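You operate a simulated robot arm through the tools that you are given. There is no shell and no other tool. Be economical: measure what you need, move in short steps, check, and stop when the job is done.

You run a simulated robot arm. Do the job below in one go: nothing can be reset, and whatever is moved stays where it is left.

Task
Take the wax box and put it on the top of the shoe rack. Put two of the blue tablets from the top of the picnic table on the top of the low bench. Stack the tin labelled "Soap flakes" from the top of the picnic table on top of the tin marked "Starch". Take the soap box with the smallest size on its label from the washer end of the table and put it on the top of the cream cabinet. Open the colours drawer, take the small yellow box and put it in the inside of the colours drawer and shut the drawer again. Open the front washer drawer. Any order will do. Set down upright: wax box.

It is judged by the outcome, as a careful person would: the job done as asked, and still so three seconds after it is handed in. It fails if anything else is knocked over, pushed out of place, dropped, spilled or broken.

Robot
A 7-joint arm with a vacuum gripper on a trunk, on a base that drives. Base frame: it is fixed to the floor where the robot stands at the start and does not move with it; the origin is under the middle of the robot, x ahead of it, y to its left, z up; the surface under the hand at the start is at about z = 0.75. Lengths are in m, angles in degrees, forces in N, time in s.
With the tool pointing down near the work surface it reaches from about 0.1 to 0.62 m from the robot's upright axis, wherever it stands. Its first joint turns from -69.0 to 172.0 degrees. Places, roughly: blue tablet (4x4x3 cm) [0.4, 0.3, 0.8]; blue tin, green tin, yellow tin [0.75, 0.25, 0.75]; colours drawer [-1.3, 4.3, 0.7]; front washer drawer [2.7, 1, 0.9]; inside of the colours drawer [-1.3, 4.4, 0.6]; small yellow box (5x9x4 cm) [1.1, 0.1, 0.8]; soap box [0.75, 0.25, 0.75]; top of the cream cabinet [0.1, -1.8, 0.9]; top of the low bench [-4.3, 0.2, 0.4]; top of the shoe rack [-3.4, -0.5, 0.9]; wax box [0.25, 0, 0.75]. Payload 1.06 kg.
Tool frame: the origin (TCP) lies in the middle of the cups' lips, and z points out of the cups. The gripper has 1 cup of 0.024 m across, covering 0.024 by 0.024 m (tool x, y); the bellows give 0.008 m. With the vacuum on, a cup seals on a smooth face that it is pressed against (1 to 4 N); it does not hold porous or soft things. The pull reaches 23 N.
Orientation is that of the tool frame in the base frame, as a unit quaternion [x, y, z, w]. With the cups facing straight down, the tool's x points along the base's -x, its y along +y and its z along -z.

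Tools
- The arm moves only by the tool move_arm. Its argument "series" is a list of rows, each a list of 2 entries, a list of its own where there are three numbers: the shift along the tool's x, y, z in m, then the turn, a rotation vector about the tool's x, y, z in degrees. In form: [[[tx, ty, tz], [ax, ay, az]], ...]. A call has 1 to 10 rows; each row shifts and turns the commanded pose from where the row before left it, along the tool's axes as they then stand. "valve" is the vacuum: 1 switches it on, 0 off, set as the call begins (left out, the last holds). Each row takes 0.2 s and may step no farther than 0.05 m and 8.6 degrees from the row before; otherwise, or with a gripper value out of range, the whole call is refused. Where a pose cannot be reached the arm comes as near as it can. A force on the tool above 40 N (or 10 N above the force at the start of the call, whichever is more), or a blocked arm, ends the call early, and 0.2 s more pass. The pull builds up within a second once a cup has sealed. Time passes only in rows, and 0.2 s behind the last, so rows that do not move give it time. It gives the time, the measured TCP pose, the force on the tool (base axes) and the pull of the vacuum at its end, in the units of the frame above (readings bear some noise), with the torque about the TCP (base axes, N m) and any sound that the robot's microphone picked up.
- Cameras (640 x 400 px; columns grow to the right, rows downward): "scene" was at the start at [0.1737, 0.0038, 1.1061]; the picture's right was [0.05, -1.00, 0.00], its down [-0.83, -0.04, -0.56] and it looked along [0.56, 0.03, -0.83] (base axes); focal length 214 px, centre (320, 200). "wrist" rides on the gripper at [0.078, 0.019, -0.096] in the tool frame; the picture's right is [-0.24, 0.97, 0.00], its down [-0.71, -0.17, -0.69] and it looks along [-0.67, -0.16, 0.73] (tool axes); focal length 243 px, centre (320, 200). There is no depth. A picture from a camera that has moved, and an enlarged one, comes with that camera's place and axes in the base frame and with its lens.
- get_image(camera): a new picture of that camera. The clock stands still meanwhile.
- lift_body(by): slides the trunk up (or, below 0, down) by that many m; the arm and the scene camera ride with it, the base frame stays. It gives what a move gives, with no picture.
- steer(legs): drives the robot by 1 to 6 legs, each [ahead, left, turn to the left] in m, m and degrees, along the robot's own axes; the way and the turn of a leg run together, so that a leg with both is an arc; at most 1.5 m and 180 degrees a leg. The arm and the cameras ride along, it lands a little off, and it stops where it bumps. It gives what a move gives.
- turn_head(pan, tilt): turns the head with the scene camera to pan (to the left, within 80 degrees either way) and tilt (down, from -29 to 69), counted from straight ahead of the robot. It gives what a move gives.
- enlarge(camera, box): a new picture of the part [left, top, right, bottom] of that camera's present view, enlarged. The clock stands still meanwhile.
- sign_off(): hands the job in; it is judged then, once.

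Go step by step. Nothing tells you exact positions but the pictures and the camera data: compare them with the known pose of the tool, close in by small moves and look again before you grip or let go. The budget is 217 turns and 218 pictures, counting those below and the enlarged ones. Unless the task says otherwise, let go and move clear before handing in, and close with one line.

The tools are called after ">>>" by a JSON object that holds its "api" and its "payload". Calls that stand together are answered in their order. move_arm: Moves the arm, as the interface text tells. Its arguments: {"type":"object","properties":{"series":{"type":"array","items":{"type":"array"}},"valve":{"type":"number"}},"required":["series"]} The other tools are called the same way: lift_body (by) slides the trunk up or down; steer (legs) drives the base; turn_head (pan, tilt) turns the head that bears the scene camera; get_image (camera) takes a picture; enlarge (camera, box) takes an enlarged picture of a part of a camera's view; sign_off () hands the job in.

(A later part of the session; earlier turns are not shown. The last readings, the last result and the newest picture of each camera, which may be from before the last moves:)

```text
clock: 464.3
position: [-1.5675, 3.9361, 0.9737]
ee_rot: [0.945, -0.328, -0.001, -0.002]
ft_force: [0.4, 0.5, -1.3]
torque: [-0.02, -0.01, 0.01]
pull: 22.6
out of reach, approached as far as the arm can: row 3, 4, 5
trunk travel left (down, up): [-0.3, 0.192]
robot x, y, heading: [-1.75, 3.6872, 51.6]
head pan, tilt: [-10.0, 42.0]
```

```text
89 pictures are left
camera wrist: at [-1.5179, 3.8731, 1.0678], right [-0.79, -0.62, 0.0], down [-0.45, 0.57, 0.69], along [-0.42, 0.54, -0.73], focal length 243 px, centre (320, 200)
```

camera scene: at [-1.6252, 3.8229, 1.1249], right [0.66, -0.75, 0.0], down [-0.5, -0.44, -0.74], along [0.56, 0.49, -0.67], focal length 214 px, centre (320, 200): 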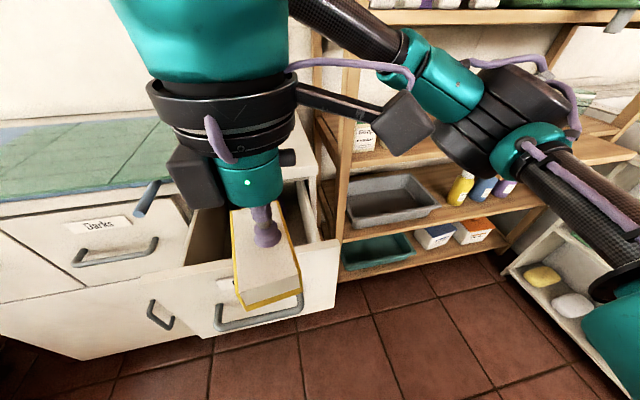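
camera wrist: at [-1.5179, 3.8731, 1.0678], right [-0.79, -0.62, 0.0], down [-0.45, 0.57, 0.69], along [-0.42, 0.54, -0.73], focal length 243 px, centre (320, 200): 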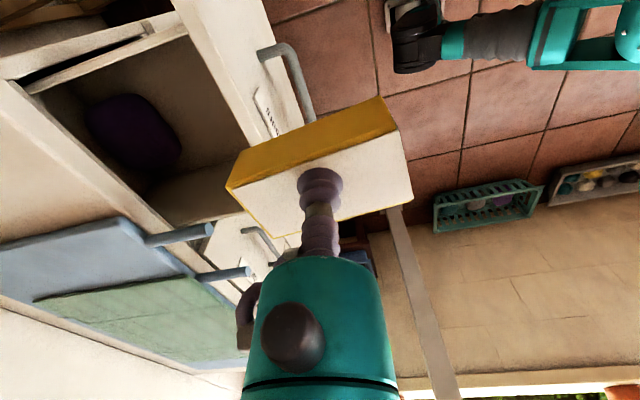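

Oriented. Now I'll move over the open drawer.

>>> {"api": "move_arm", "payload": {"series": [[[-0.0083, -0.042, 0], [0, 0, 0]], [[-0.0083, -0.042, 0], [0, 0, 0]], [[-0.0083, -0.042, 0], [0, 0, 0]], [[-0.0083, -0.042, 0], [0, 0, 0]], [[-0.0083, -0.042, 0], [0, 0, 0]]]}}

>>> {"api": "get_image", "payload": {"camera": "scene"}}

>>> {"api": "get_image", "payload": {"camera": "wrist"}}

```text
clock: 465.5
position: [-1.5915, 3.9595, 0.9683]
ee_rot: [0.944, -0.329, -0.001, -0.001]
ft_force: [-0.2, -0.1, -2.0]
torque: [0.01, -0.04, -0.02]
pull: 23.1
out of reach, approached as far as the arm can: row 1, 2, 3, 4, 5
trunk travel left (down, up): [-0.3, 0.192]
robot x, y, heading: [-1.7506, 3.6898, 51.4]
head pan, tilt: [-10.0, 42.0]
```

```text
88 pictures are left
camera scene: at [-1.625, 3.8229, 1.1249], right [0.66, -0.75, 0.0], down [-0.5, -0.44, -0.74], along [0.56, 0.49, -0.67], focal length 214 px, centre (320, 200)
```

scene: 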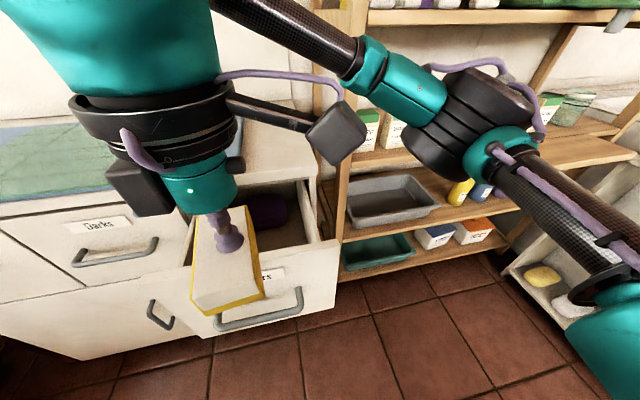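

```text
87 pictures are left
camera wrist: at [-1.5421, 3.8967, 1.0636], right [-0.79, -0.62, 0.0], down [-0.45, 0.57, 0.69], along [-0.42, 0.54, -0.73], focal length 243 px, centre (320, 200)
```

wrist: 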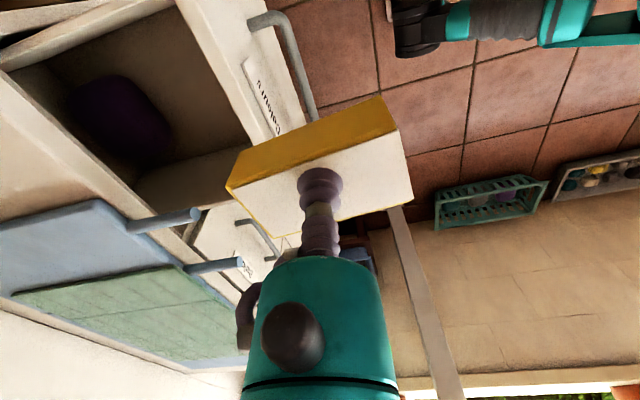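

This yaw limits the reach, so I'll unwind it part way, move forward over the drawer, then continue turning the other way.

>>> {"api": "move_arm", "payload": {"series": [[[0, 0, 0], [0, 0, 8]], [[0, 0, 0], [0, 0, 8]], [[0, 0, 0], [0, 0, 8]], [[0, 0, 0], [0, 0, 8]], [[0, 0, 0], [0, 0, 8]], [[-0.03, -0.03, 0], [0, 0, 0]], [[-0.03, -0.03, 0], [0, 0, 0]], [[-0.03, -0.03, 0], [0, 0, 0]], [[-0.03, -0.03, 0], [0, 0, 0]]]}}

```text
clock: 467.5
position: [-1.495, 4.0974, 0.9688]
ee_rot: [0.776, -0.631, 0.0, -0.001]
ft_force: [-0.3, 0.5, -2.0]
torque: [-0.01, -0.02, 0.01]
pull: 22.6
trunk travel left (down, up): [-0.3, 0.192]
robot x, y, heading: [-1.7499, 3.6918, 51.6]
head pan, tilt: [-10.0, 42.0]
```

>>> {"api": "move_arm", "payload": {"series": [[[0, 0, 0], [0, 0, 8]], [[0, 0, 0], [0, 0, 8]], [[0, 0, 0], [0, 0, 8]], [[0, 0, 0], [0, 0, 8]], [[0, 0, 0], [0, 0, 8]], [[0, 0, 0], [0, 0, 8]], [[0, 0, 0], [0, 0, 8]], [[0, 0, 0], [0, 0, 8]], [[0, 0, 0], [0, 0, 8]], [[0, 0, 0], [0, 0, 8]]]}}

>>> {"api": "move_arm", "payload": {"series": [[[0, 0, 0], [0, 0, 8]], [[0, 0, 0], [0, 0, 8]], [[0, 0, 0], [0, 0, 8]], [[0, 0, 0], [0, 0, 8]], [[0, 0, 0], [0, 0, 8]], [[0, 0, 0], [0, 0, 8]], [[0, 0, 0], [0, 0, 8]], [[0, 0, 0], [0, 0, 4]]]}}

>>> {"api": "get_image", "payload": {"camera": "scene"}}

>>> {"api": "get_image", "payload": {"camera": "wrist"}}

```text
clock: 469.7
position: [-1.4975, 4.1014, 0.9676]
ee_rot: [-0.187, 0.982, 0.002, 0.001]
ft_force: [0.0, 0.8, -2.4]
torque: [-0.04, 0.03, -0.03]
pull: 22.6
trunk travel left (down, up): [-0.3, 0.192]
robot x, y, heading: [-1.7527, 3.6834, 51.4]
head pan, tilt: [-10.0, 42.0]
```

```text
clock: 471.5
position: [-1.497, 4.1016, 0.967]
ee_rot: [0.329, 0.944, 0.001, 0.0]
ft_force: [-0.2, 0.0, -1.6]
torque: [0.04, 0.01, -0.02]
pull: 23.4
trunk travel left (down, up): [-0.3, 0.192]
robot x, y, heading: [-1.7537, 3.6888, 51.3]
head pan, tilt: [-10.0, 42.0]
```

```text
86 pictures are left
camera scene: at [-1.625, 3.823, 1.1249], right [0.66, -0.75, 0.0], down [-0.5, -0.44, -0.74], along [0.56, 0.49, -0.67], focal length 214 px, centre (320, 200)
```

scene: 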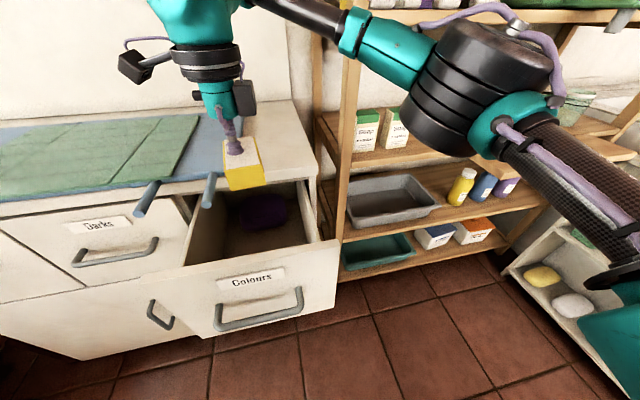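

```text
85 pictures are left
camera wrist: at [-1.5468, 4.1648, 1.0624], right [0.79, 0.62, 0.0], down [0.45, -0.58, 0.68], along [0.42, -0.54, -0.73], focal length 243 px, centre (320, 200)
```

wrist: 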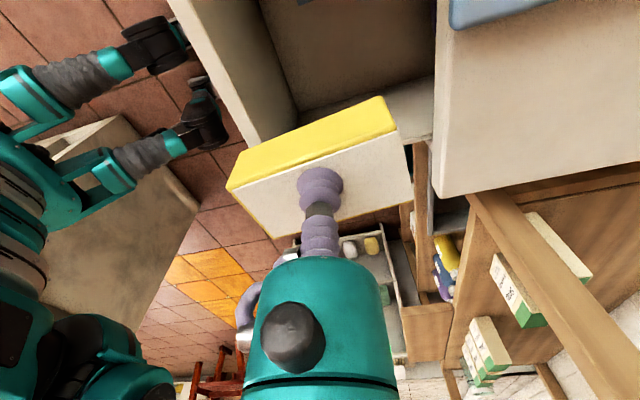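

That yaw is reachable. Now I'll place the hand over the drawer's front-right space and lower to just above its rim.

>>> {"api": "move_arm", "payload": {"series": [[[-0.025, 0.018, 0], [0, 0, 0]], [[-0.0245, 0.0184, 0], [0, 0, 0]], [[0, 0, 0.04], [0, 0, 0]], [[0, 0, 0.04], [0, 0, 0]]]}}

>>> {"api": "get_image", "payload": {"camera": "scene"}}

>>> {"api": "get_image", "payload": {"camera": "wrist"}}

```text
clock: 472.5
position: [-1.4357, 4.101, 0.8875]
ee_rot: [0.327, 0.945, 0.002, -0.001]
ft_force: [0.0, 0.5, -1.2]
torque: [-0.04, 0.01, -0.03]
pull: 23.3
trunk travel left (down, up): [-0.3, 0.192]
robot x, y, heading: [-1.7512, 3.6871, 51.3]
head pan, tilt: [-10.0, 42.0]
```

```text
84 pictures are left
camera scene: at [-1.6249, 3.8231, 1.1248], right [0.66, -0.75, 0.0], down [-0.5, -0.44, -0.74], along [0.56, 0.49, -0.67], focal length 214 px, centre (320, 200)
```

scene: 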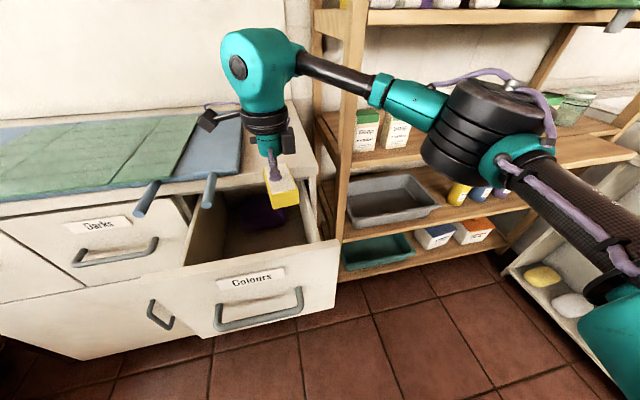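

```text
83 pictures are left
camera wrist: at [-1.4867, 4.1641, 0.9822], right [0.79, 0.62, 0.0], down [0.45, -0.58, 0.68], along [0.42, -0.54, -0.73], focal length 243 px, centre (320, 200)
```

wrist: 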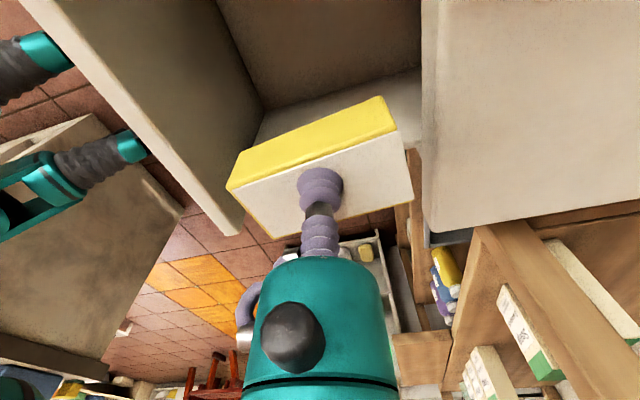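

The drawer's floor is clear below the box, with good margins to the walls. I'll lower it in.

>>> {"api": "move_arm", "payload": {"series": [[[0, 0, 0.03], [0, 0, 0]], [[0, 0, 0.03], [0, 0, 0]], [[0, 0, 0.03], [0, 0, 0]], [[0, 0, 0.03], [0, 0, 0]], [[0, 0, 0.03], [0, 0, 0]]]}}

>>> {"api": "get_image", "payload": {"camera": "scene"}}

>>> {"api": "get_image", "payload": {"camera": "wrist"}}

```text
clock: 473.7
position: [-1.4354, 4.0975, 0.7365]
ee_rot: [0.328, 0.945, 0.002, -0.001]
ft_force: [-0.1, 0.4, -2.4]
torque: [0.01, 0.0, -0.01]
pull: 22.8
trunk travel left (down, up): [-0.3, 0.192]
robot x, y, heading: [-1.7498, 3.6885, 51.5]
head pan, tilt: [-10.0, 42.0]
```

```text
82 pictures are left
camera scene: at [-1.625, 3.823, 1.1249], right [0.66, -0.75, 0.0], down [-0.5, -0.44, -0.74], along [0.56, 0.49, -0.67], focal length 214 px, centre (320, 200)
```

scene: 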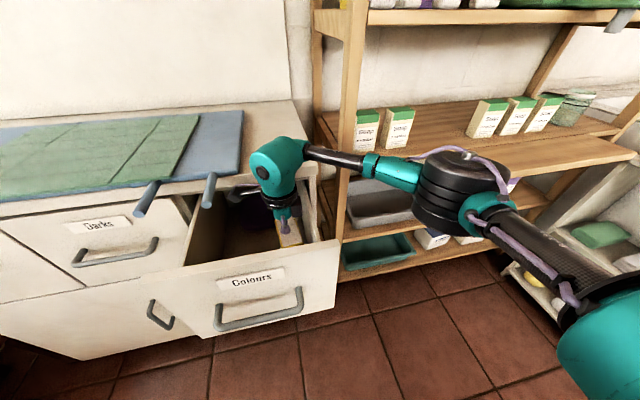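

```text
81 pictures are left
camera wrist: at [-1.486, 4.1612, 0.8315], right [0.79, 0.62, 0.0], down [0.45, -0.58, 0.68], along [0.42, -0.54, -0.73], focal length 243 px, centre (320, 200)
```

wrist: 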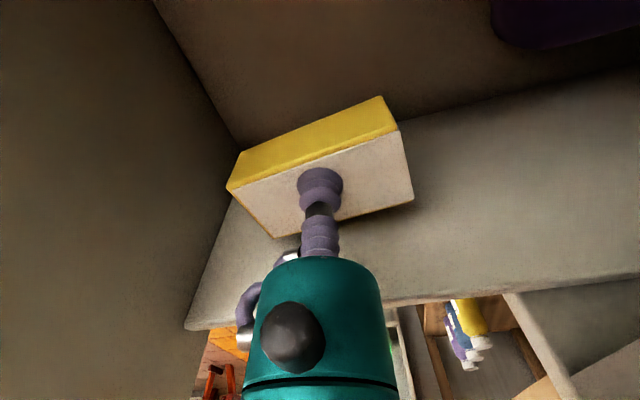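

The forearm would come close to the drawer's side wall at full depth. I'll raise the trunk so the forearm slopes up, then lower the hand again.

>>> {"api": "lift_body", "payload": {"by": 0.18}}

>>> {"api": "move_arm", "payload": {"series": [[[0, 0, 0.035], [0, 0, 0]], [[0, 0, 0.035], [0, 0, 0]], [[0, 0, 0.035], [0, 0, 0]], [[0, 0, 0.035], [0, 0, 0]], [[0, 0, 0.035], [0, 0, 0]], [[0, 0, 0.02], [0, 0, 0]]]}}

>>> {"api": "get_image", "payload": {"camera": "scene"}}

>>> {"api": "get_image", "payload": {"camera": "wrist"}}

```text
clock: 475.7
position: [-1.4352, 4.099, 0.9156]
ee_rot: [0.328, 0.945, 0.001, 0.0]
ft_force: [-0.5, 0.2, -1.7]
torque: [-0.02, 0.0, -0.01]
pull: 22.6
trunk travel left (down, up): [-0.48, 0.012]
robot x, y, heading: [-1.7567, 3.6902, 51.4]
head pan, tilt: [-10.0, 42.0]
```

```text
clock: 477.1
position: [-1.4605, 4.0691, 0.7391]
ee_rot: [0.328, 0.945, 0.001, 0.0]
ft_force: [-0.8, -0.6, -1.5]
torque: [0.01, 0.02, -0.03]
pull: 23.0
out of reach, approached as far as the arm can: row 4, 5, 6
trunk travel left (down, up): [-0.48, 0.012]
robot x, y, heading: [-1.7529, 3.6885, 51.3]
head pan, tilt: [-10.0, 42.0]
```

```text
80 pictures are left
camera scene: at [-1.678, 3.7553, 1.3198], right [0.66, -0.75, 0.0], down [-0.5, -0.44, -0.74], along [0.56, 0.49, -0.67], focal length 214 px, centre (320, 200)
```

scene: 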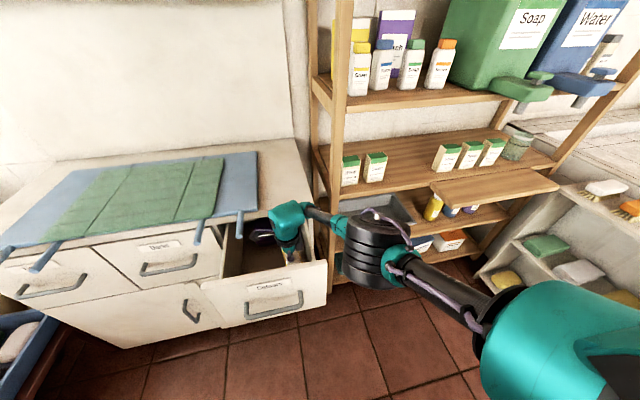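

```text
79 pictures are left
camera wrist: at [-1.5102, 4.1332, 0.8348], right [0.79, 0.62, 0.0], down [0.45, -0.58, 0.68], along [0.42, -0.54, -0.73], focal length 243 px, centre (320, 200)
```

wrist: 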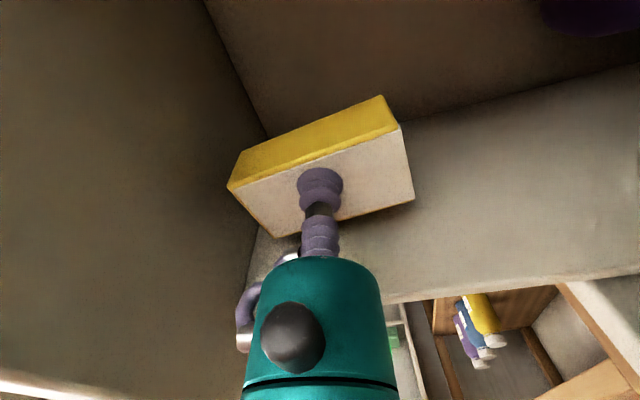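

At this trunk height I need to be nearer. I'll raise the hand above the rim, move the base 8 cm closer, and correct the hand position.

>>> {"api": "move_arm", "payload": {"series": [[[0, 0, -0.04], [0, 0, 0]], [[0, 0, -0.04], [0, 0, 0]], [[0, 0, -0.04], [0, 0, 0]]]}}

>>> {"api": "steer", "payload": {"legs": [[0.08, 0, 0]]}}

```text
clock: 477.9
position: [-1.4607, 4.0678, 0.8623]
ee_rot: [0.328, 0.945, 0.001, -0.001]
ft_force: [-0.6, 0.1, -1.8]
torque: [-0.01, 0.01, -0.01]
pull: 23.1
trunk travel left (down, up): [-0.48, 0.012]
robot x, y, heading: [-1.7482, 3.6906, 51.1]
head pan, tilt: [-10.0, 42.0]
```

```text
clock: 479.0
position: [-1.4088, 4.1295, 0.8607]
ee_rot: [0.329, 0.944, 0.002, 0.0]
ft_force: [0.2, 0.0, -1.8]
torque: [0.06, -0.02, 0.01]
pull: 22.6
trunk travel left (down, up): [-0.48, 0.012]
robot x, y, heading: [-1.7011, 3.75, 51.2]
head pan, tilt: [-10.0, 42.0]
```

>>> {"api": "move_arm", "payload": {"series": [[[0.008, -0.045, 0], [0, 0, 0]], [[0, 0, 0.035], [0, 0, 0]], [[0, 0, 0.035], [0, 0, 0]], [[0, 0, 0.035], [0, 0, 0]], [[0, 0, 0.03], [0, 0, 0]]]}}

>>> {"api": "get_image", "payload": {"camera": "scene"}}

>>> {"api": "get_image", "payload": {"camera": "wrist"}}

```text
clock: 480.2
position: [-1.4431, 4.1024, 0.7265]
ee_rot: [0.329, 0.944, 0.002, 0.0]
ft_force: [0.2, 0.8, -2.5]
torque: [0.01, 0.0, 0.03]
pull: 23.2
trunk travel left (down, up): [-0.48, 0.012]
robot x, y, heading: [-1.7019, 3.7454, 51.1]
head pan, tilt: [-10.0, 42.0]
```

```text
78 pictures are left
camera scene: at [-1.6294, 3.8174, 1.3198], right [0.66, -0.75, 0.0], down [-0.5, -0.44, -0.74], along [0.56, 0.49, -0.67], focal length 214 px, centre (320, 200)
```

scene: 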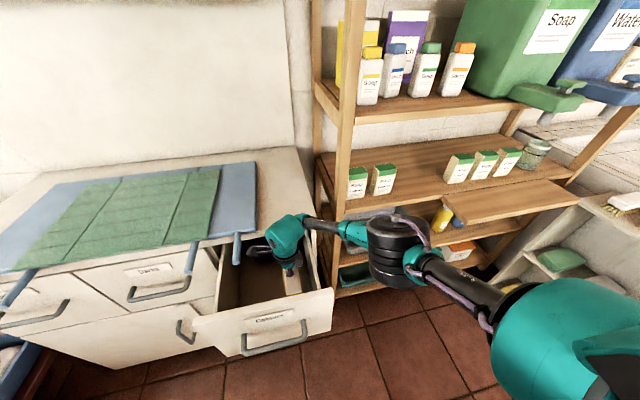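

```text
77 pictures are left
camera wrist: at [-1.4927, 4.1662, 0.8216], right [0.79, 0.62, 0.0], down [0.45, -0.58, 0.68], along [0.42, -0.54, -0.73], focal length 243 px, centre (320, 200)
```

wrist: 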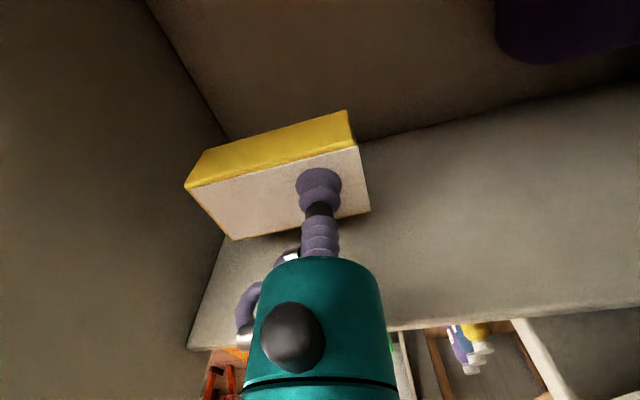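

The box slid slightly on the cup but is still held firmly. I'll shift 1 cm away from the front panel and descend in small steps, feeling for the drawer floor.

>>> {"api": "move_arm", "payload": {"series": [[[0, 0.01, 0.02], [0, 0, 0]], [[0, 0, 0.02], [0, 0, 0]], [[0, 0, 0.01], [0, 0, 0]], [[0, 0, 0.008], [0, 0, 0]], [[0, 0, 0.006], [0, 0, 0]], [[0, 0, 0.006], [0, 0, 0]]]}}

>>> {"api": "get_image", "payload": {"camera": "wrist"}}

>>> {"api": "enlarge", "payload": {"camera": "scene", "box": [200, 180, 440, 330]}}

```text
clock: 481.6
position: [-1.4409, 4.1047, 0.6751]
ee_rot: [0.329, 0.944, 0.003, 0.0]
ft_force: [-0.2, 0.6, -2.1]
torque: [0.03, 0.01, 0.01]
pull: 23.0
out of reach, approached as far as the arm can: row 3, 5, 6
trunk travel left (down, up): [-0.48, 0.012]
robot x, y, heading: [-1.7007, 3.7514, 51.2]
head pan, tilt: [-10.0, 42.0]
```

```text
76 pictures are left
camera wrist: at [-1.4902, 4.168, 0.7696], right [0.79, 0.62, 0.0], down [0.45, -0.58, 0.68], along [0.42, -0.54, -0.73], focal length 243 px, centre (320, 200)
```

wrist: 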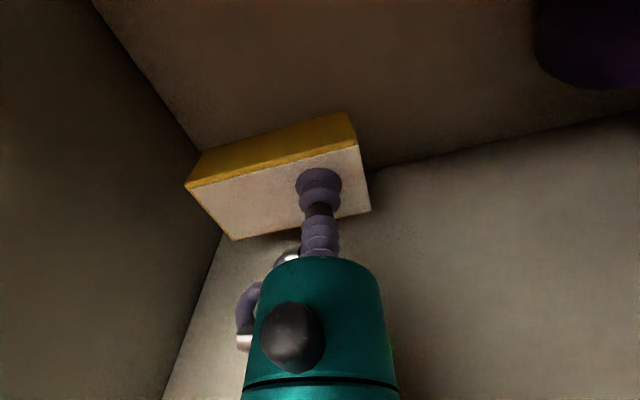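

```text
2.67 times, centred on (320, 255) of scene
camera zoom: at [-1.6293, 3.8173, 1.3198], right [0.66, -0.75, 0.0], down [-0.5, -0.44, -0.74], along [0.56, 0.49, -0.67], focal length 572 px, centre (320, 53)
```

zoom: 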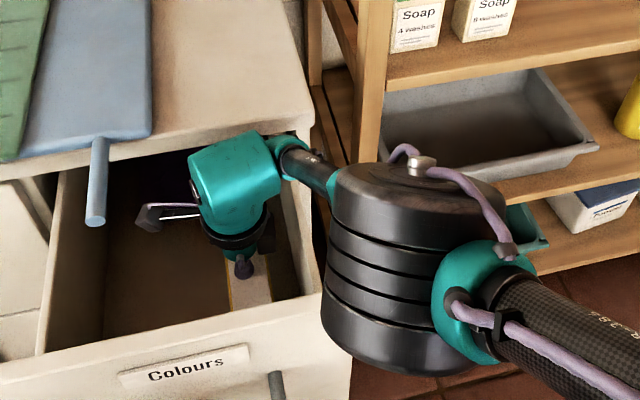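

The arm is at its limit at this trunk height, so I'll lower the trunk itself in small steps to put the box on the drawer floor.

>>> {"api": "lift_body", "payload": {"by": -0.02}}

>>> {"api": "lift_body", "payload": {"by": -0.01}}

>>> {"api": "lift_body", "payload": {"by": -0.01}}

>>> {"api": "get_image", "payload": {"camera": "wrist"}}

>>> {"api": "enlarge", "payload": {"camera": "scene", "box": [200, 180, 440, 330]}}

```text
clock: 482.2
position: [-1.4392, 4.1063, 0.6541]
ee_rot: [0.329, 0.944, 0.002, 0.0]
ft_force: [0.7, 0.3, -2.5]
torque: [0.03, 0.02, 0.0]
pull: 22.9
trunk travel left (down, up): [-0.46, 0.032]
robot x, y, heading: [-1.7021, 3.7521, 51.4]
head pan, tilt: [-10.0, 42.0]
```

```text
clock: 482.8
position: [-1.4393, 4.1054, 0.6442]
ee_rot: [0.328, 0.945, 0.001, 0.0]
ft_force: [-0.4, -0.1, -2.3]
torque: [0.04, 0.03, -0.01]
pull: 22.7
trunk travel left (down, up): [-0.45, 0.042]
robot x, y, heading: [-1.7028, 3.7472, 51.2]
head pan, tilt: [-10.0, 42.0]
```

```text
clock: 483.4
position: [-1.4402, 4.1052, 0.6345]
ee_rot: [0.329, 0.944, 0.002, 0.0]
ft_force: [-0.3, 0.9, -3.2]
torque: [0.04, -0.06, 0.0]
pull: 23.3
trunk travel left (down, up): [-0.44, 0.052]
robot x, y, heading: [-1.7054, 3.749, 51.3]
head pan, tilt: [-10.0, 42.0]
```

```text
74 pictures are left
camera wrist: at [-1.4895, 4.169, 0.7295], right [0.79, 0.62, 0.0], down [0.45, -0.58, 0.68], along [0.42, -0.54, -0.73], focal length 243 px, centre (320, 200)
```

wrist: 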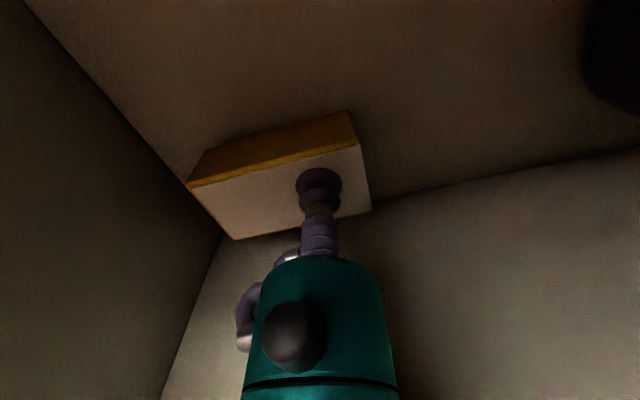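

```text
2.67 times, centred on (320, 255) of scene
camera zoom: at [-1.6064, 3.8461, 1.2752], right [0.66, -0.75, 0.0], down [-0.5, -0.44, -0.74], along [0.56, 0.49, -0.67], focal length 572 px, centre (320, 53)
```

zoom: 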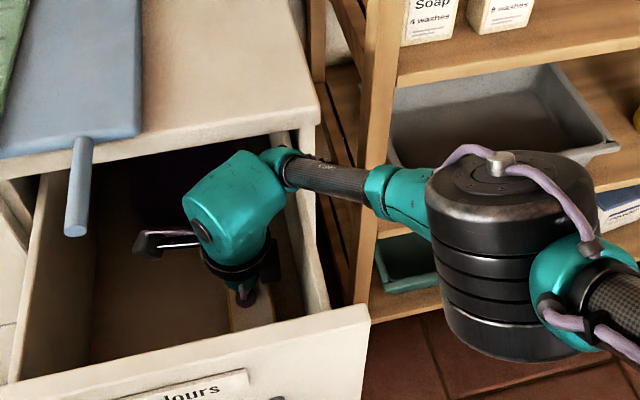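

>>> {"api": "lift_body", "payload": {"by": -0.012}}

>>> {"api": "lift_body", "payload": {"by": -0.008}}

>>> {"api": "get_image", "payload": {"camera": "wrist"}}

>>> {"api": "enlarge", "payload": {"camera": "scene", "box": [200, 180, 440, 330]}}

```text
clock: 484.0
position: [-1.4382, 4.1066, 0.6215]
ee_rot: [0.329, 0.944, 0.002, 0.0]
ft_force: [-0.4, 0.2, -1.9]
torque: [0.06, -0.01, -0.03]
pull: 22.5
trunk travel left (down, up): [-0.428, 0.064]
robot x, y, heading: [-1.7024, 3.7496, 51.5]
head pan, tilt: [-10.0, 42.0]
```

```text
clock: 484.6
position: [-1.4395, 4.1054, 0.6146]
ee_rot: [0.328, 0.945, 0.002, 0.0]
ft_force: [-1.2, -1.2, 8.6]
torque: [0.07, -0.1, -0.16]
pull: 22.8
trunk travel left (down, up): [-0.42, 0.072]
robot x, y, heading: [-1.7009, 3.7502, 51.2]
head pan, tilt: [-10.0, 42.0]
```

```text
72 pictures are left
camera wrist: at [-1.4901, 4.1687, 0.7095], right [0.79, 0.62, 0.0], down [0.45, -0.58, 0.68], along [0.42, -0.54, -0.73], focal length 243 px, centre (320, 200)
```

wrist: 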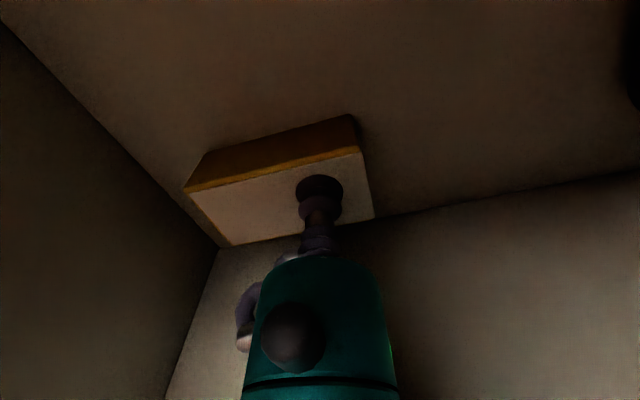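

```text
2.67 times, centred on (320, 255) of scene
camera zoom: at [-1.5989, 3.8554, 1.2514], right [0.66, -0.75, 0.0], down [-0.5, -0.44, -0.74], along [0.56, 0.49, -0.67], focal length 572 px, centre (320, 53)
```

zoom: 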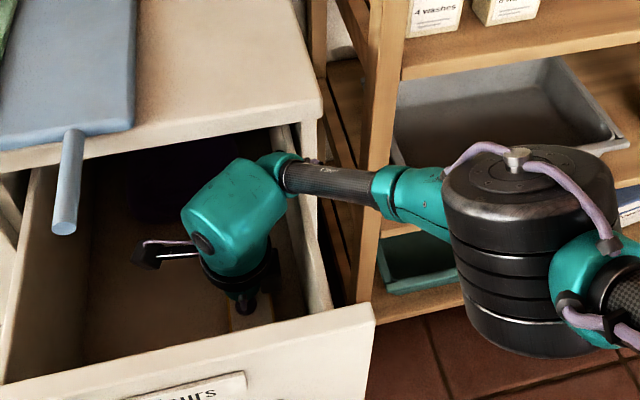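

The box touches the drawer floor. I'll release and raise the trunk straight up.

>>> {"api": "move_arm", "payload": {"series": [[[0, 0, 0], [0, 0, 0]], [[0, 0, 0], [0, 0, 0]], [[0, 0, 0], [0, 0, 0]], [[0, 0, 0], [0, 0, 0]]], "valve": 0}}

>>> {"api": "lift_body", "payload": {"by": 0.07}}

>>> {"api": "move_arm", "payload": {"series": [[[0, 0, -0.04], [0, 0, 0]], [[0, 0, -0.045], [0, 0, 0]], [[0, 0, -0.045], [0, 0, 0]], [[0, 0, -0.045], [0, 0, 0]], [[0, 0, -0.045], [0, 0, 0]], [[0, 0, -0.045], [0, 0, 0]]]}}

>>> {"api": "get_image", "payload": {"camera": "scene"}}

>>> {"api": "get_image", "payload": {"camera": "wrist"}}

```text
clock: 485.6
position: [-1.4397, 4.106, 0.6156]
ee_rot: [0.329, 0.944, 0.001, -0.001]
ft_force: [-2.1, 0.3, 3.4]
torque: [-0.04, -0.03, 0.0]
pull: 0.0
trunk travel left (down, up): [-0.42, 0.072]
robot x, y, heading: [-1.7011, 3.7468, 51.2]
head pan, tilt: [-10.0, 42.0]
```

```text
clock: 486.7
position: [-1.4298, 4.1167, 0.704]
ee_rot: [0.329, 0.944, 0.025, 0.009]
ft_force: [-0.3, 0.6, 1.1]
torque: [0.0, -0.02, 0.0]
pull: 0.1
trunk travel left (down, up): [-0.49, 0.002]
robot x, y, heading: [-1.7006, 3.7489, 51.2]
head pan, tilt: [-10.0, 42.0]
```

```text
clock: 488.1
position: [-1.4387, 4.1054, 0.9695]
ee_rot: [0.328, 0.944, 0.026, 0.009]
ft_force: [-0.4, 0.5, -0.3]
torque: [0.0, 0.0, 0.03]
pull: 0.1
trunk travel left (down, up): [-0.49, 0.002]
robot x, y, heading: [-1.6985, 3.7504, 51.7]
head pan, tilt: [-10.0, 42.0]
```

```text
70 pictures are left
camera scene: at [-1.6372, 3.8075, 1.329], right [0.66, -0.75, 0.0], down [-0.5, -0.44, -0.74], along [0.56, 0.49, -0.67], focal length 214 px, centre (320, 200)
```

scene: 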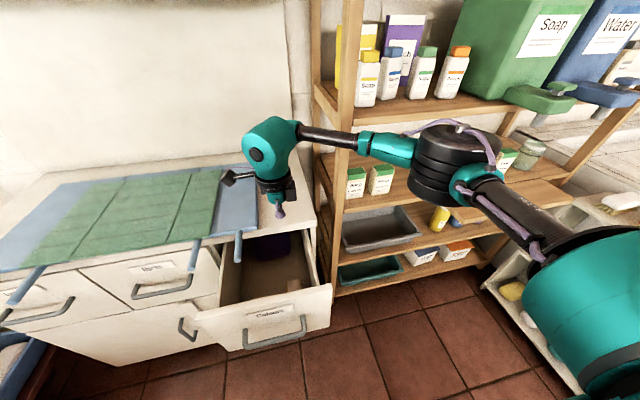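

```text
69 pictures are left
camera wrist: at [-1.4914, 4.1655, 1.0651], right [0.79, 0.61, 0.05], down [0.43, -0.6, 0.67], along [0.45, -0.51, -0.74], focal length 243 px, centre (320, 200)
```

wrist: 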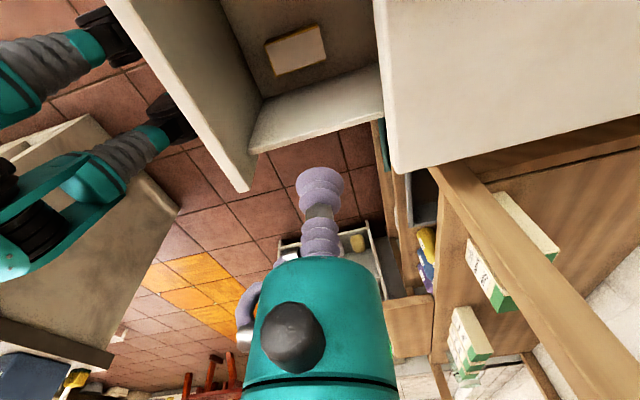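

The yellow box lies on the drawer floor. Now I'll shut the drawer: level and turn the tool, restore the trunk height and back off to the earlier standpoint.

>>> {"api": "move_arm", "payload": {"series": [[[0, 0, -0.01], [3.1, 0, 0]], [[0, 0, 0], [0, 0, -8]], [[0, 0, 0], [0, 0, -8]], [[0, 0, 0], [0, 0, -8]], [[0, 0, 0], [0, 0, -8]], [[0, 0, 0], [0, 0, -8]], [[0, 0, 0], [0, 0, -8]], [[0, 0, 0], [0, 0, -8]], [[0, 0, 0], [0, 0, -8]], [[0, 0, 0], [0, 0, -8]]]}}

>>> {"api": "move_arm", "payload": {"series": [[[0, 0, 0], [0, 0, -8]], [[0, 0, 0], [0, 0, -8]], [[0, 0, -0.02], [0, 0, -2]]]}}

>>> {"api": "steer", "payload": {"legs": [[-0.165, 0.023, 0.8]]}}

>>> {"api": "lift_body", "payload": {"by": -0.15}}

```text
clock: 490.3
position: [-1.4378, 4.1045, 0.9802]
ee_rot: [-0.291, 0.957, 0.002, 0.0]
ft_force: [0.3, 0.8, 0.5]
torque: [0.02, 0.03, -0.05]
pull: 0.1
trunk travel left (down, up): [-0.49, 0.002]
robot x, y, heading: [-1.7, 3.753, 51.4]
head pan, tilt: [-10.0, 42.0]
```

```text
clock: 491.1
position: [-1.4384, 4.1046, 1.0004]
ee_rot: [-0.436, 0.9, 0.001, 0.0]
ft_force: [0.3, 0.0, -0.1]
torque: [0.0, 0.03, 0.0]
pull: 0.2
trunk travel left (down, up): [-0.49, 0.002]
robot x, y, heading: [-1.7048, 3.7511, 51.2]
head pan, tilt: [-10.0, 42.0]
```

```text
clock: 492.5
position: [-1.5655, 3.9923, 1.001]
ee_rot: [-0.442, 0.897, 0.0, -0.001]
ft_force: [-0.7, -0.2, -0.4]
torque: [0.01, -0.01, 0.03]
pull: 0.0
trunk travel left (down, up): [-0.49, 0.002]
robot x, y, heading: [-1.8243, 3.632, 52.3]
head pan, tilt: [-10.0, 42.0]
```

```text
clock: 494.3
position: [-1.5645, 3.9914, 0.8511]
ee_rot: [-0.442, 0.897, 0.0, -0.002]
ft_force: [0.1, 0.3, -0.2]
torque: [-0.02, -0.02, 0.03]
pull: 0.0
trunk travel left (down, up): [-0.34, 0.152]
robot x, y, heading: [-1.8242, 3.6323, 52.4]
head pan, tilt: [-10.0, 42.0]
```

With the drawer open there's little room for the horizontal tool. Instead I'll push the drawer shut with the upright gripper, low in front of the panel and just above the handle.

>>> {"api": "move_arm", "payload": {"series": [[[0.03, 0.01, 0], [0, 0, 0]], [[0.01, 0, 0.04], [0, 0, 0]], [[0, 0, 0.04], [0, 0, 0]], [[0, 0, 0.04], [0, 0, 0]], [[0, 0, 0.02], [0, 0, 0]]]}}

>>> {"api": "turn_head", "payload": {"pan": -30, "tilt": 45}}

>>> {"api": "get_image", "payload": {"camera": "scene"}}

>>> {"api": "get_image", "payload": {"camera": "wrist"}}

```text
clock: 495.5
position: [-1.5975, 3.9675, 0.7096]
ee_rot: [-0.442, 0.897, 0.003, 0.0]
ft_force: [0.1, -0.3, -0.1]
torque: [0.01, -0.02, -0.02]
pull: 0.1
trunk travel left (down, up): [-0.34, 0.152]
robot x, y, heading: [-1.8233, 3.6333, 52.4]
head pan, tilt: [-10.0, 42.0]
```

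```text
clock: 496.3
position: [-1.5995, 3.969, 0.7108]
ee_rot: [-0.443, 0.897, 0.001, 0.001]
ft_force: [0.6, 0.9, 0.3]
torque: [-0.02, 0.0, 0.01]
pull: 0.1
trunk travel left (down, up): [-0.34, 0.152]
robot x, y, heading: [-1.8251, 3.6335, 52.4]
head pan, tilt: [-30.0, 45.0]
```

```text
68 pictures are left
camera scene: at [-1.6903, 3.7377, 1.1597], right [0.38, -0.93, 0.0], down [-0.65, -0.27, -0.71], along [0.65, 0.27, -0.71], focal length 214 px, centre (320, 200)
```

scene: 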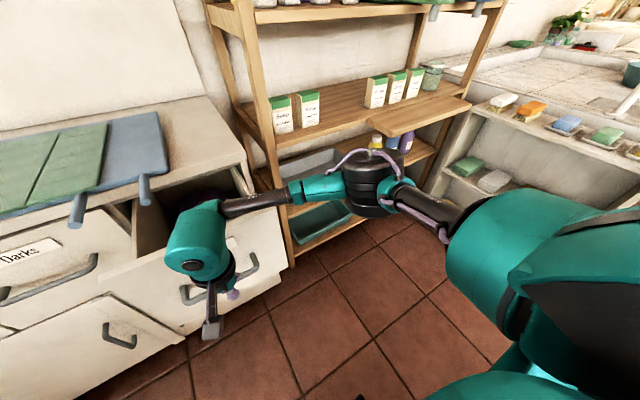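

```text
67 pictures are left
camera wrist: at [-1.6608, 3.9177, 0.8055], right [-0.63, 0.78, 0.0], down [0.57, 0.46, 0.68], along [0.53, 0.43, -0.73], focal length 243 px, centre (320, 200)
```

wrist: 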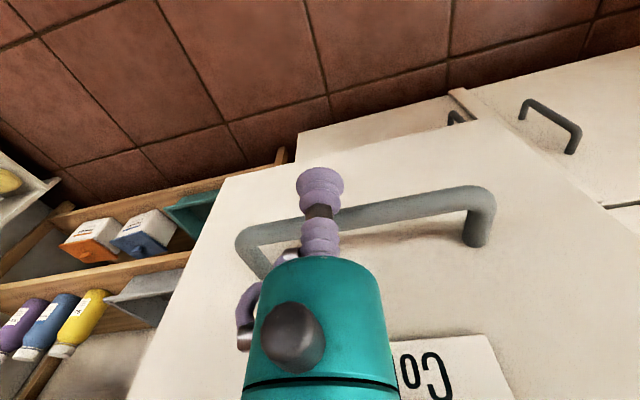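

The cup is just above the handle and in front of the panel. I'll push forward slowly.

>>> {"api": "move_arm", "payload": {"series": [[[-0.02, 0, 0], [0, 0, 0]], [[-0.02, 0, 0], [0, 0, 0]], [[-0.015, 0, 0], [0, 0, 0]], [[-0.015, 0, 0], [0, 0, 0]], [[-0.015, 0, 0], [0, 0, 0]], [[-0.015, 0, 0], [0, 0, 0]], [[-0.015, 0, 0], [0, 0, 0]], [[-0.015, 0, 0], [0, 0, 0]]]}}

>>> {"api": "get_image", "payload": {"camera": "wrist"}}

>>> {"api": "get_image", "payload": {"camera": "scene"}}

```text
clock: 498.1
position: [-1.5191, 4.0702, 0.7103]
ee_rot: [-0.442, 0.897, 0.001, 0.0]
ft_force: [-0.5, 0.8, 2.2]
torque: [0.02, -0.05, 0.03]
pull: 0.0
trunk travel left (down, up): [-0.34, 0.152]
robot x, y, heading: [-1.8236, 3.6323, 52.3]
head pan, tilt: [-30.0, 45.0]
```

```text
66 pictures are left
camera wrist: at [-1.5813, 4.019, 0.8055], right [-0.63, 0.78, 0.0], down [0.57, 0.46, 0.68], along [0.53, 0.43, -0.73], focal length 243 px, centre (320, 200)
```

wrist: 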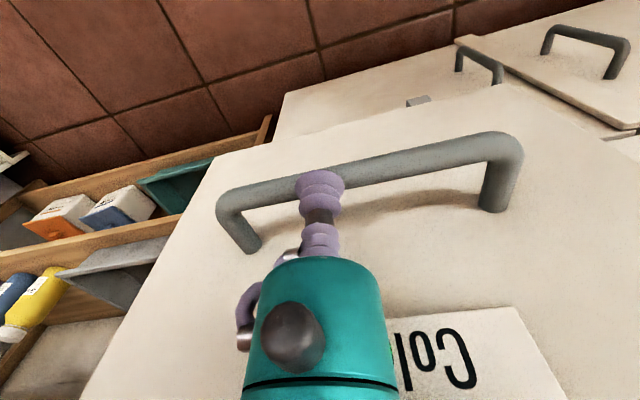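

```text
65 pictures are left
camera scene: at [-1.6904, 3.7376, 1.1597], right [0.38, -0.93, 0.0], down [-0.65, -0.27, -0.71], along [0.65, 0.27, -0.71], focal length 214 px, centre (320, 200)
```

scene: 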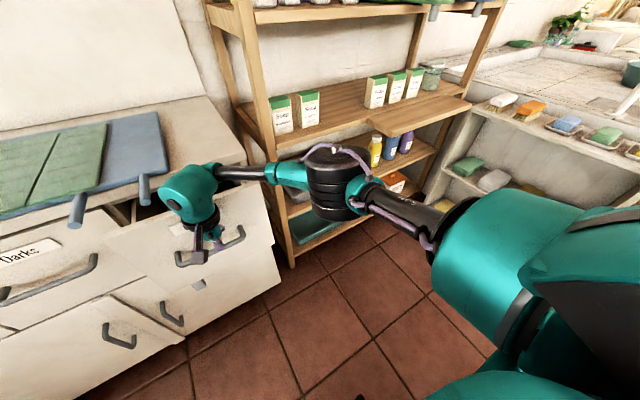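

The drawer is moving in. I'll continue.

>>> {"api": "move_arm", "payload": {"series": [[[-0.015, 0, 0], [0, 0, 0]], [[-0.015, 0, 0], [0, 0, 0]], [[-0.015, 0, 0], [0, 0, 0]], [[-0.015, 0, 0], [0, 0, 0]], [[-0.015, 0, 0], [0, 0, 0]]]}}

>>> {"api": "get_image", "payload": {"camera": "scene"}}

```text
clock: 499.3
position: [-1.4819, 4.1137, 0.7114]
ee_rot: [-0.444, 0.896, 0.001, -0.001]
ft_force: [-0.3, 0.7, 1.2]
torque: [0.0, 0.0, 0.02]
pull: 0.0
out of reach, approached as far as the arm can: row 5
trunk travel left (down, up): [-0.34, 0.152]
robot x, y, heading: [-1.8234, 3.6327, 52.4]
head pan, tilt: [-30.0, 45.0]
```

```text
64 pictures are left
camera scene: at [-1.6902, 3.7375, 1.1597], right [0.38, -0.93, 0.0], down [-0.65, -0.27, -0.71], along [0.65, 0.27, -0.71], focal length 214 px, centre (320, 200)
```

scene: 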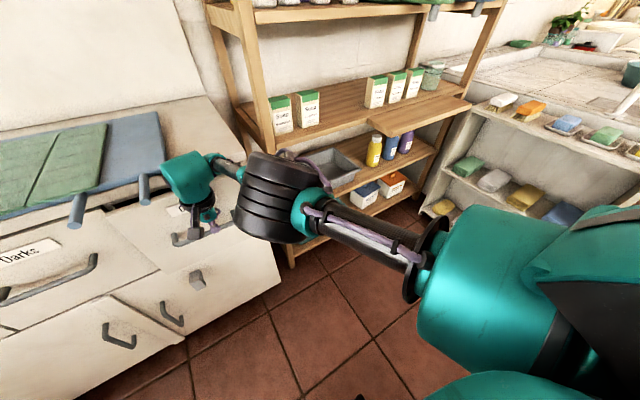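

The arm is at full stretch, so I'll finish by easing the base forward.

>>> {"api": "steer", "payload": {"legs": [[0.05, 0, 0]]}}

>>> {"api": "enlarge", "payload": {"camera": "scene", "box": [40, 130, 280, 280]}}

```text
clock: 500.3
position: [-1.4568, 4.1467, 0.7106]
ee_rot: [-0.444, 0.896, -0.005, -0.007]
ft_force: [-0.6, -4.3, 3.7]
torque: [0.37, -0.11, 0.02]
pull: 0.1
trunk travel left (down, up): [-0.34, 0.152]
robot x, y, heading: [-1.7954, 3.6695, 51.9]
head pan, tilt: [-30.0, 45.0]
stopped in leg 1: the force on the tool passed its limit at 136 N (the readings are from after the stop); the commanded pose is now the measured one
```

```text
2.67 times, centred on (160, 205) of scene
camera zoom: at [-1.663, 3.7722, 1.1598], right [0.38, -0.93, 0.0], down [-0.65, -0.27, -0.71], along [0.66, 0.27, -0.71], focal length 572 px, centre (747, 187)
```

zoom: 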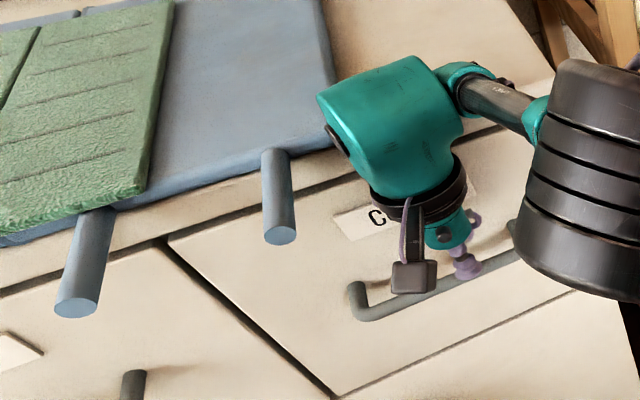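

It stopped hard and the drawer looks flush. I'll back away and check.

>>> {"api": "move_arm", "payload": {"series": [[[0.02, 0, 0], [0, 0, 0]], [[0.03, 0, 0], [0, 0, 0]], [[0.03, 0, 0], [0, 0, 0]], [[0.03, 0, -0.02], [0, 0, 0]], [[0.02, 0, -0.04], [0, 0, 0]], [[0, 0, -0.045], [0, 0, 0]], [[0, 0, -0.045], [0, 0, 0]], [[0, 0, -0.045], [0, 0, 0]]]}}

>>> {"api": "steer", "payload": {"legs": [[-0.06, 0, 0]]}}

>>> {"api": "turn_head", "payload": {"pan": -10, "tilt": 40}}

>>> {"api": "get_image", "payload": {"camera": "scene"}}

>>> {"api": "get_image", "payload": {"camera": "wrist"}}

```text
clock: 502.1
position: [-1.5342, 4.045, 0.9096]
ee_rot: [-0.444, 0.896, -0.005, -0.009]
ft_force: [0.5, -0.8, 1.3]
torque: [0.01, 0.03, -0.01]
pull: 0.1
trunk travel left (down, up): [-0.34, 0.152]
robot x, y, heading: [-1.7997, 3.668, 52.0]
head pan, tilt: [-30.0, 45.0]
```

```text
clock: 503.1
position: [-1.5724, 3.9987, 0.9088]
ee_rot: [-0.443, 0.896, -0.004, -0.008]
ft_force: [-0.2, -0.4, -0.1]
torque: [-0.02, -0.02, 0.01]
pull: 0.0
trunk travel left (down, up): [-0.34, 0.152]
robot x, y, heading: [-1.8311, 3.6211, 52.3]
head pan, tilt: [-30.0, 45.0]
```

```text
clock: 503.9
position: [-1.5716, 3.9986, 0.9089]
ee_rot: [-0.444, 0.896, -0.004, -0.008]
ft_force: [-0.1, -0.5, -0.1]
torque: [0.02, 0.02, 0.0]
pull: 0.1
trunk travel left (down, up): [-0.34, 0.152]
robot x, y, heading: [-1.8329, 3.619, 52.1]
head pan, tilt: [-10.0, 40.0]
```

```text
62 pictures are left
camera scene: at [-1.7124, 3.7514, 1.167], right [0.67, -0.74, 0.0], down [-0.48, -0.43, -0.77], along [0.57, 0.51, -0.64], focal length 214 px, centre (320, 200)
```

scene: 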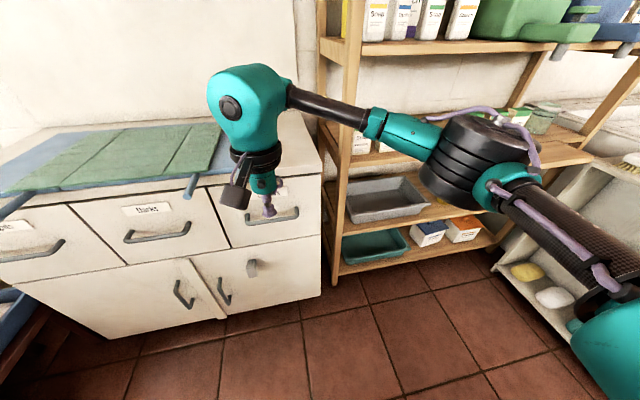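

```text
61 pictures are left
camera wrist: at [-1.6328, 3.9497, 1.0055], right [-0.63, 0.78, 0.0], down [0.57, 0.47, 0.67], along [0.52, 0.42, -0.74], focal length 243 px, centre (320, 200)
```

wrist: 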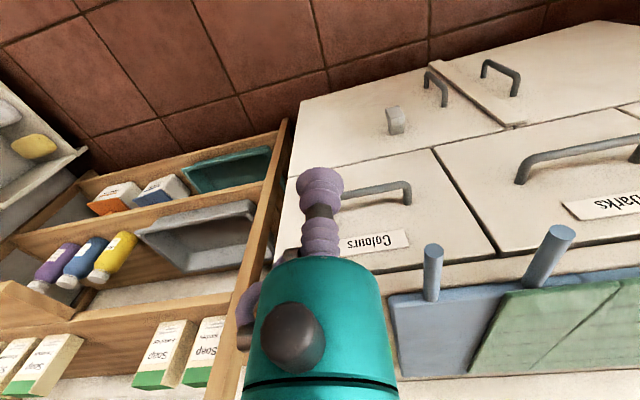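

>>> {"api": "enlarge", "payload": {"camera": "scene", "box": [180, 160, 340, 260]}}

>>> {"api": "enlarge", "payload": {"camera": "wrist", "box": [280, 130, 520, 280]}}

```text
4.00 times, centred on (260, 210) of scene
camera zoom: at [-1.7124, 3.7514, 1.167], right [0.67, -0.74, 0.0], down [-0.48, -0.43, -0.77], along [0.57, 0.51, -0.64], focal length 858 px, centre (560, 160)
```

zoom: 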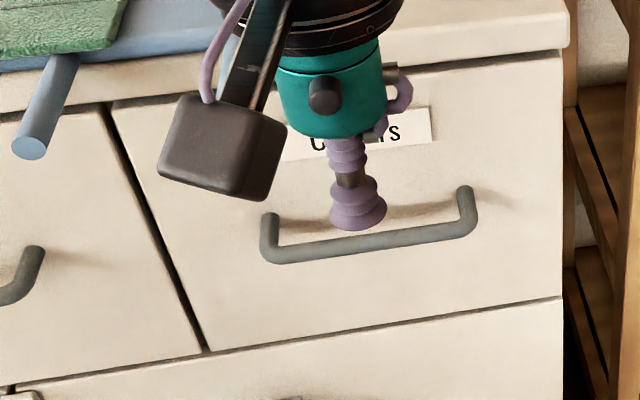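

```text
2.67 times, centred on (400, 205) of wrist
camera zoom: at [-1.6328, 3.9497, 1.0055], right [-0.63, 0.78, 0.0], down [0.57, 0.47, 0.67], along [0.52, 0.42, -0.74], focal length 647 px, centre (107, 187)
```

zoom: 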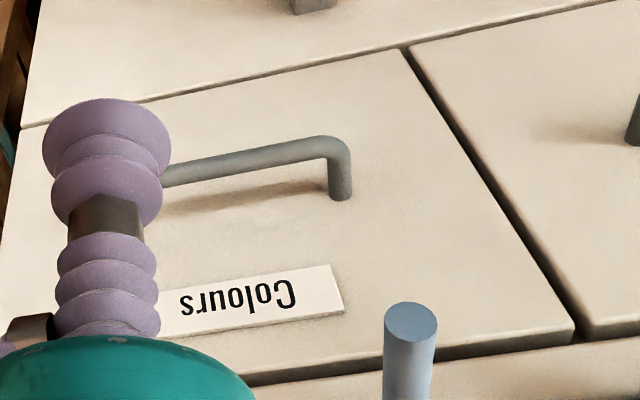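

The gap looks slightly thicker on one side, so I'll press once more with the arm to be sure it's fully home.

>>> {"api": "steer", "payload": {"legs": [[0.07, 0, 0]]}}

>>> {"api": "move_arm", "payload": {"series": [[[0, 0, 0.045], [0, 0, 0]], [[0, 0, 0.045], [0, 0, 0]], [[0, 0, 0.045], [0, 0, 0]], [[-0.02, 0, 0.045], [0, 0, 0]], [[-0.03, 0, 0.015], [0, 0, 0]], [[-0.03, 0, 0], [0, 0, 0]], [[-0.015, 0, 0], [0, 0, 0]], [[-0.01, 0, 0], [0, 0, 0]], [[-0.01, 0, 0], [0, 0, 0]], [[-0.01, 0, 0], [0, 0, 0]]]}}

>>> {"api": "move_arm", "payload": {"series": [[[-0.008, 0, 0], [0, 0, 0]], [[-0.008, 0, 0], [0, 0, 0]], [[-0.008, 0, 0], [0, 0, 0]], [[-0.008, 0, 0], [0, 0, 0]]]}}

>>> {"api": "get_image", "payload": {"camera": "wrist"}}

```text
clock: 504.9
position: [-1.5292, 4.0524, 0.908]
ee_rot: [-0.443, 0.896, -0.004, -0.009]
ft_force: [0.5, 0.4, -0.4]
torque: [-0.01, 0.02, -0.04]
pull: 0.2
trunk travel left (down, up): [-0.34, 0.152]
robot x, y, heading: [-1.7953, 3.6727, 52.3]
head pan, tilt: [-10.0, 40.0]
```

```text
clock: 507.1
position: [-1.4582, 4.1453, 0.7117]
ee_rot: [-0.445, 0.896, -0.005, -0.008]
ft_force: [-6.3, -14.0, 2.5]
torque: [1.22, -0.66, 0.16]
pull: 0.0
trunk travel left (down, up): [-0.34, 0.152]
robot x, y, heading: [-1.7923, 3.6734, 52.1]
head pan, tilt: [-10.0, 40.0]
```

```text
clock: 507.4
position: [-1.4598, 4.1465, 0.7121]
ee_rot: [-0.447, 0.895, -0.005, -0.011]
ft_force: [-7.9, -18.0, 8.2]
torque: [1.75, -0.83, 0.18]
pull: 0.1
trunk travel left (down, up): [-0.34, 0.152]
robot x, y, heading: [-1.7909, 3.6712, 52.5]
head pan, tilt: [-10.0, 40.0]
stopped in row 1: the force on the tool passed its limit at 47 N (the readings are from after the stop); the commanded pose is now the measured one
```

```text
58 pictures are left
camera wrist: at [-1.5199, 4.0983, 0.8075], right [-0.63, 0.77, -0.01], down [0.57, 0.47, 0.67], along [0.52, 0.42, -0.74], focal length 243 px, centre (320, 200)
```

wrist: 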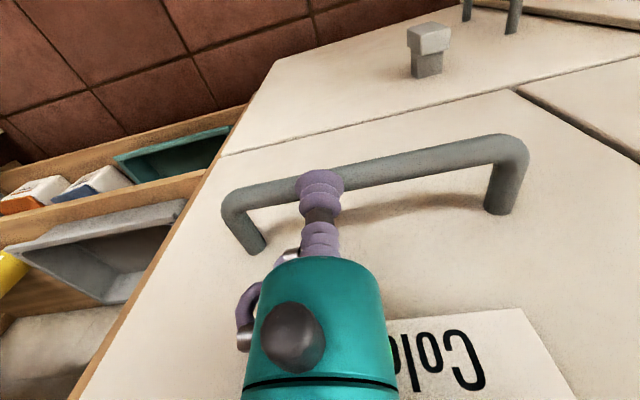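

The contact is high, at the cabinet's top edge, so the drawer may still be a hair open. I'll back off, go lower, and push on the handle bar instead.

>>> {"api": "move_arm", "payload": {"series": [[[0.04, 0, 0], [0, 0, 0]], [[0.04, 0, 0], [0, 0, 0]], [[0.02, 0, 0.03], [0, 0, 0]], [[0, 0, 0.04], [0, 0, 0]], [[0, 0, 0.025], [0, 0, 0]], [[-0.03, 0, 0], [0, 0, 0]], [[-0.02, 0, 0], [0, 0, 0]], [[-0.01, 0, 0], [0, 0, 0]], [[-0.01, 0, 0], [0, 0, 0]], [[-0.01, 0, 0], [0, 0, 0]]]}}

>>> {"api": "move_arm", "payload": {"series": [[[-0.008, 0, 0], [0, 0, 0]], [[-0.008, 0, 0], [0, 0, 0]], [[-0.008, 0, 0], [0, 0, 0]], [[-0.008, 0, 0], [0, 0, 0]]]}}

>>> {"api": "get_image", "payload": {"camera": "wrist"}}

```text
clock: 509.5
position: [-1.4829, 4.1144, 0.6115]
ee_rot: [-0.447, 0.895, -0.009, -0.012]
ft_force: [-2.0, -0.2, -12.1]
torque: [-0.24, 0.29, 0.07]
pull: 0.1
out of reach, approached as far as the arm can: row 9, 10
trunk travel left (down, up): [-0.34, 0.152]
robot x, y, heading: [-1.7935, 3.6745, 52.3]
head pan, tilt: [-10.0, 40.0]
stopped in row 10: the force on the tool passed its limit at 47 N (the readings are from after the stop); the commanded pose is now the measured one
```

```text
clock: 509.8
position: [-1.482, 4.1171, 0.612]
ee_rot: [-0.445, 0.895, -0.008, -0.012]
ft_force: [-2.2, -4.1, -0.9]
torque: [0.33, 0.08, -0.19]
pull: 0.0
trunk travel left (down, up): [-0.34, 0.152]
robot x, y, heading: [-1.7912, 3.6714, 52.4]
head pan, tilt: [-10.0, 40.0]
stopped in row 1: the force on the tool passed its limit at 46 N (the readings are from after the stop); the commanded pose is now the measured one
```

```text
57 pictures are left
camera wrist: at [-1.543, 4.0679, 0.7083], right [-0.63, 0.77, -0.01], down [0.57, 0.48, 0.66], along [0.52, 0.41, -0.75], focal length 243 px, centre (320, 200)
```

wrist: 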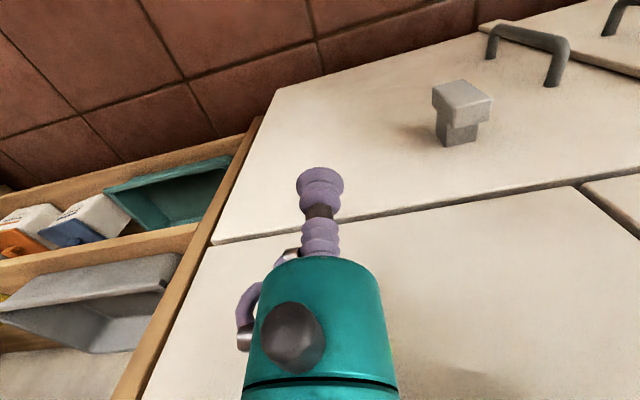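

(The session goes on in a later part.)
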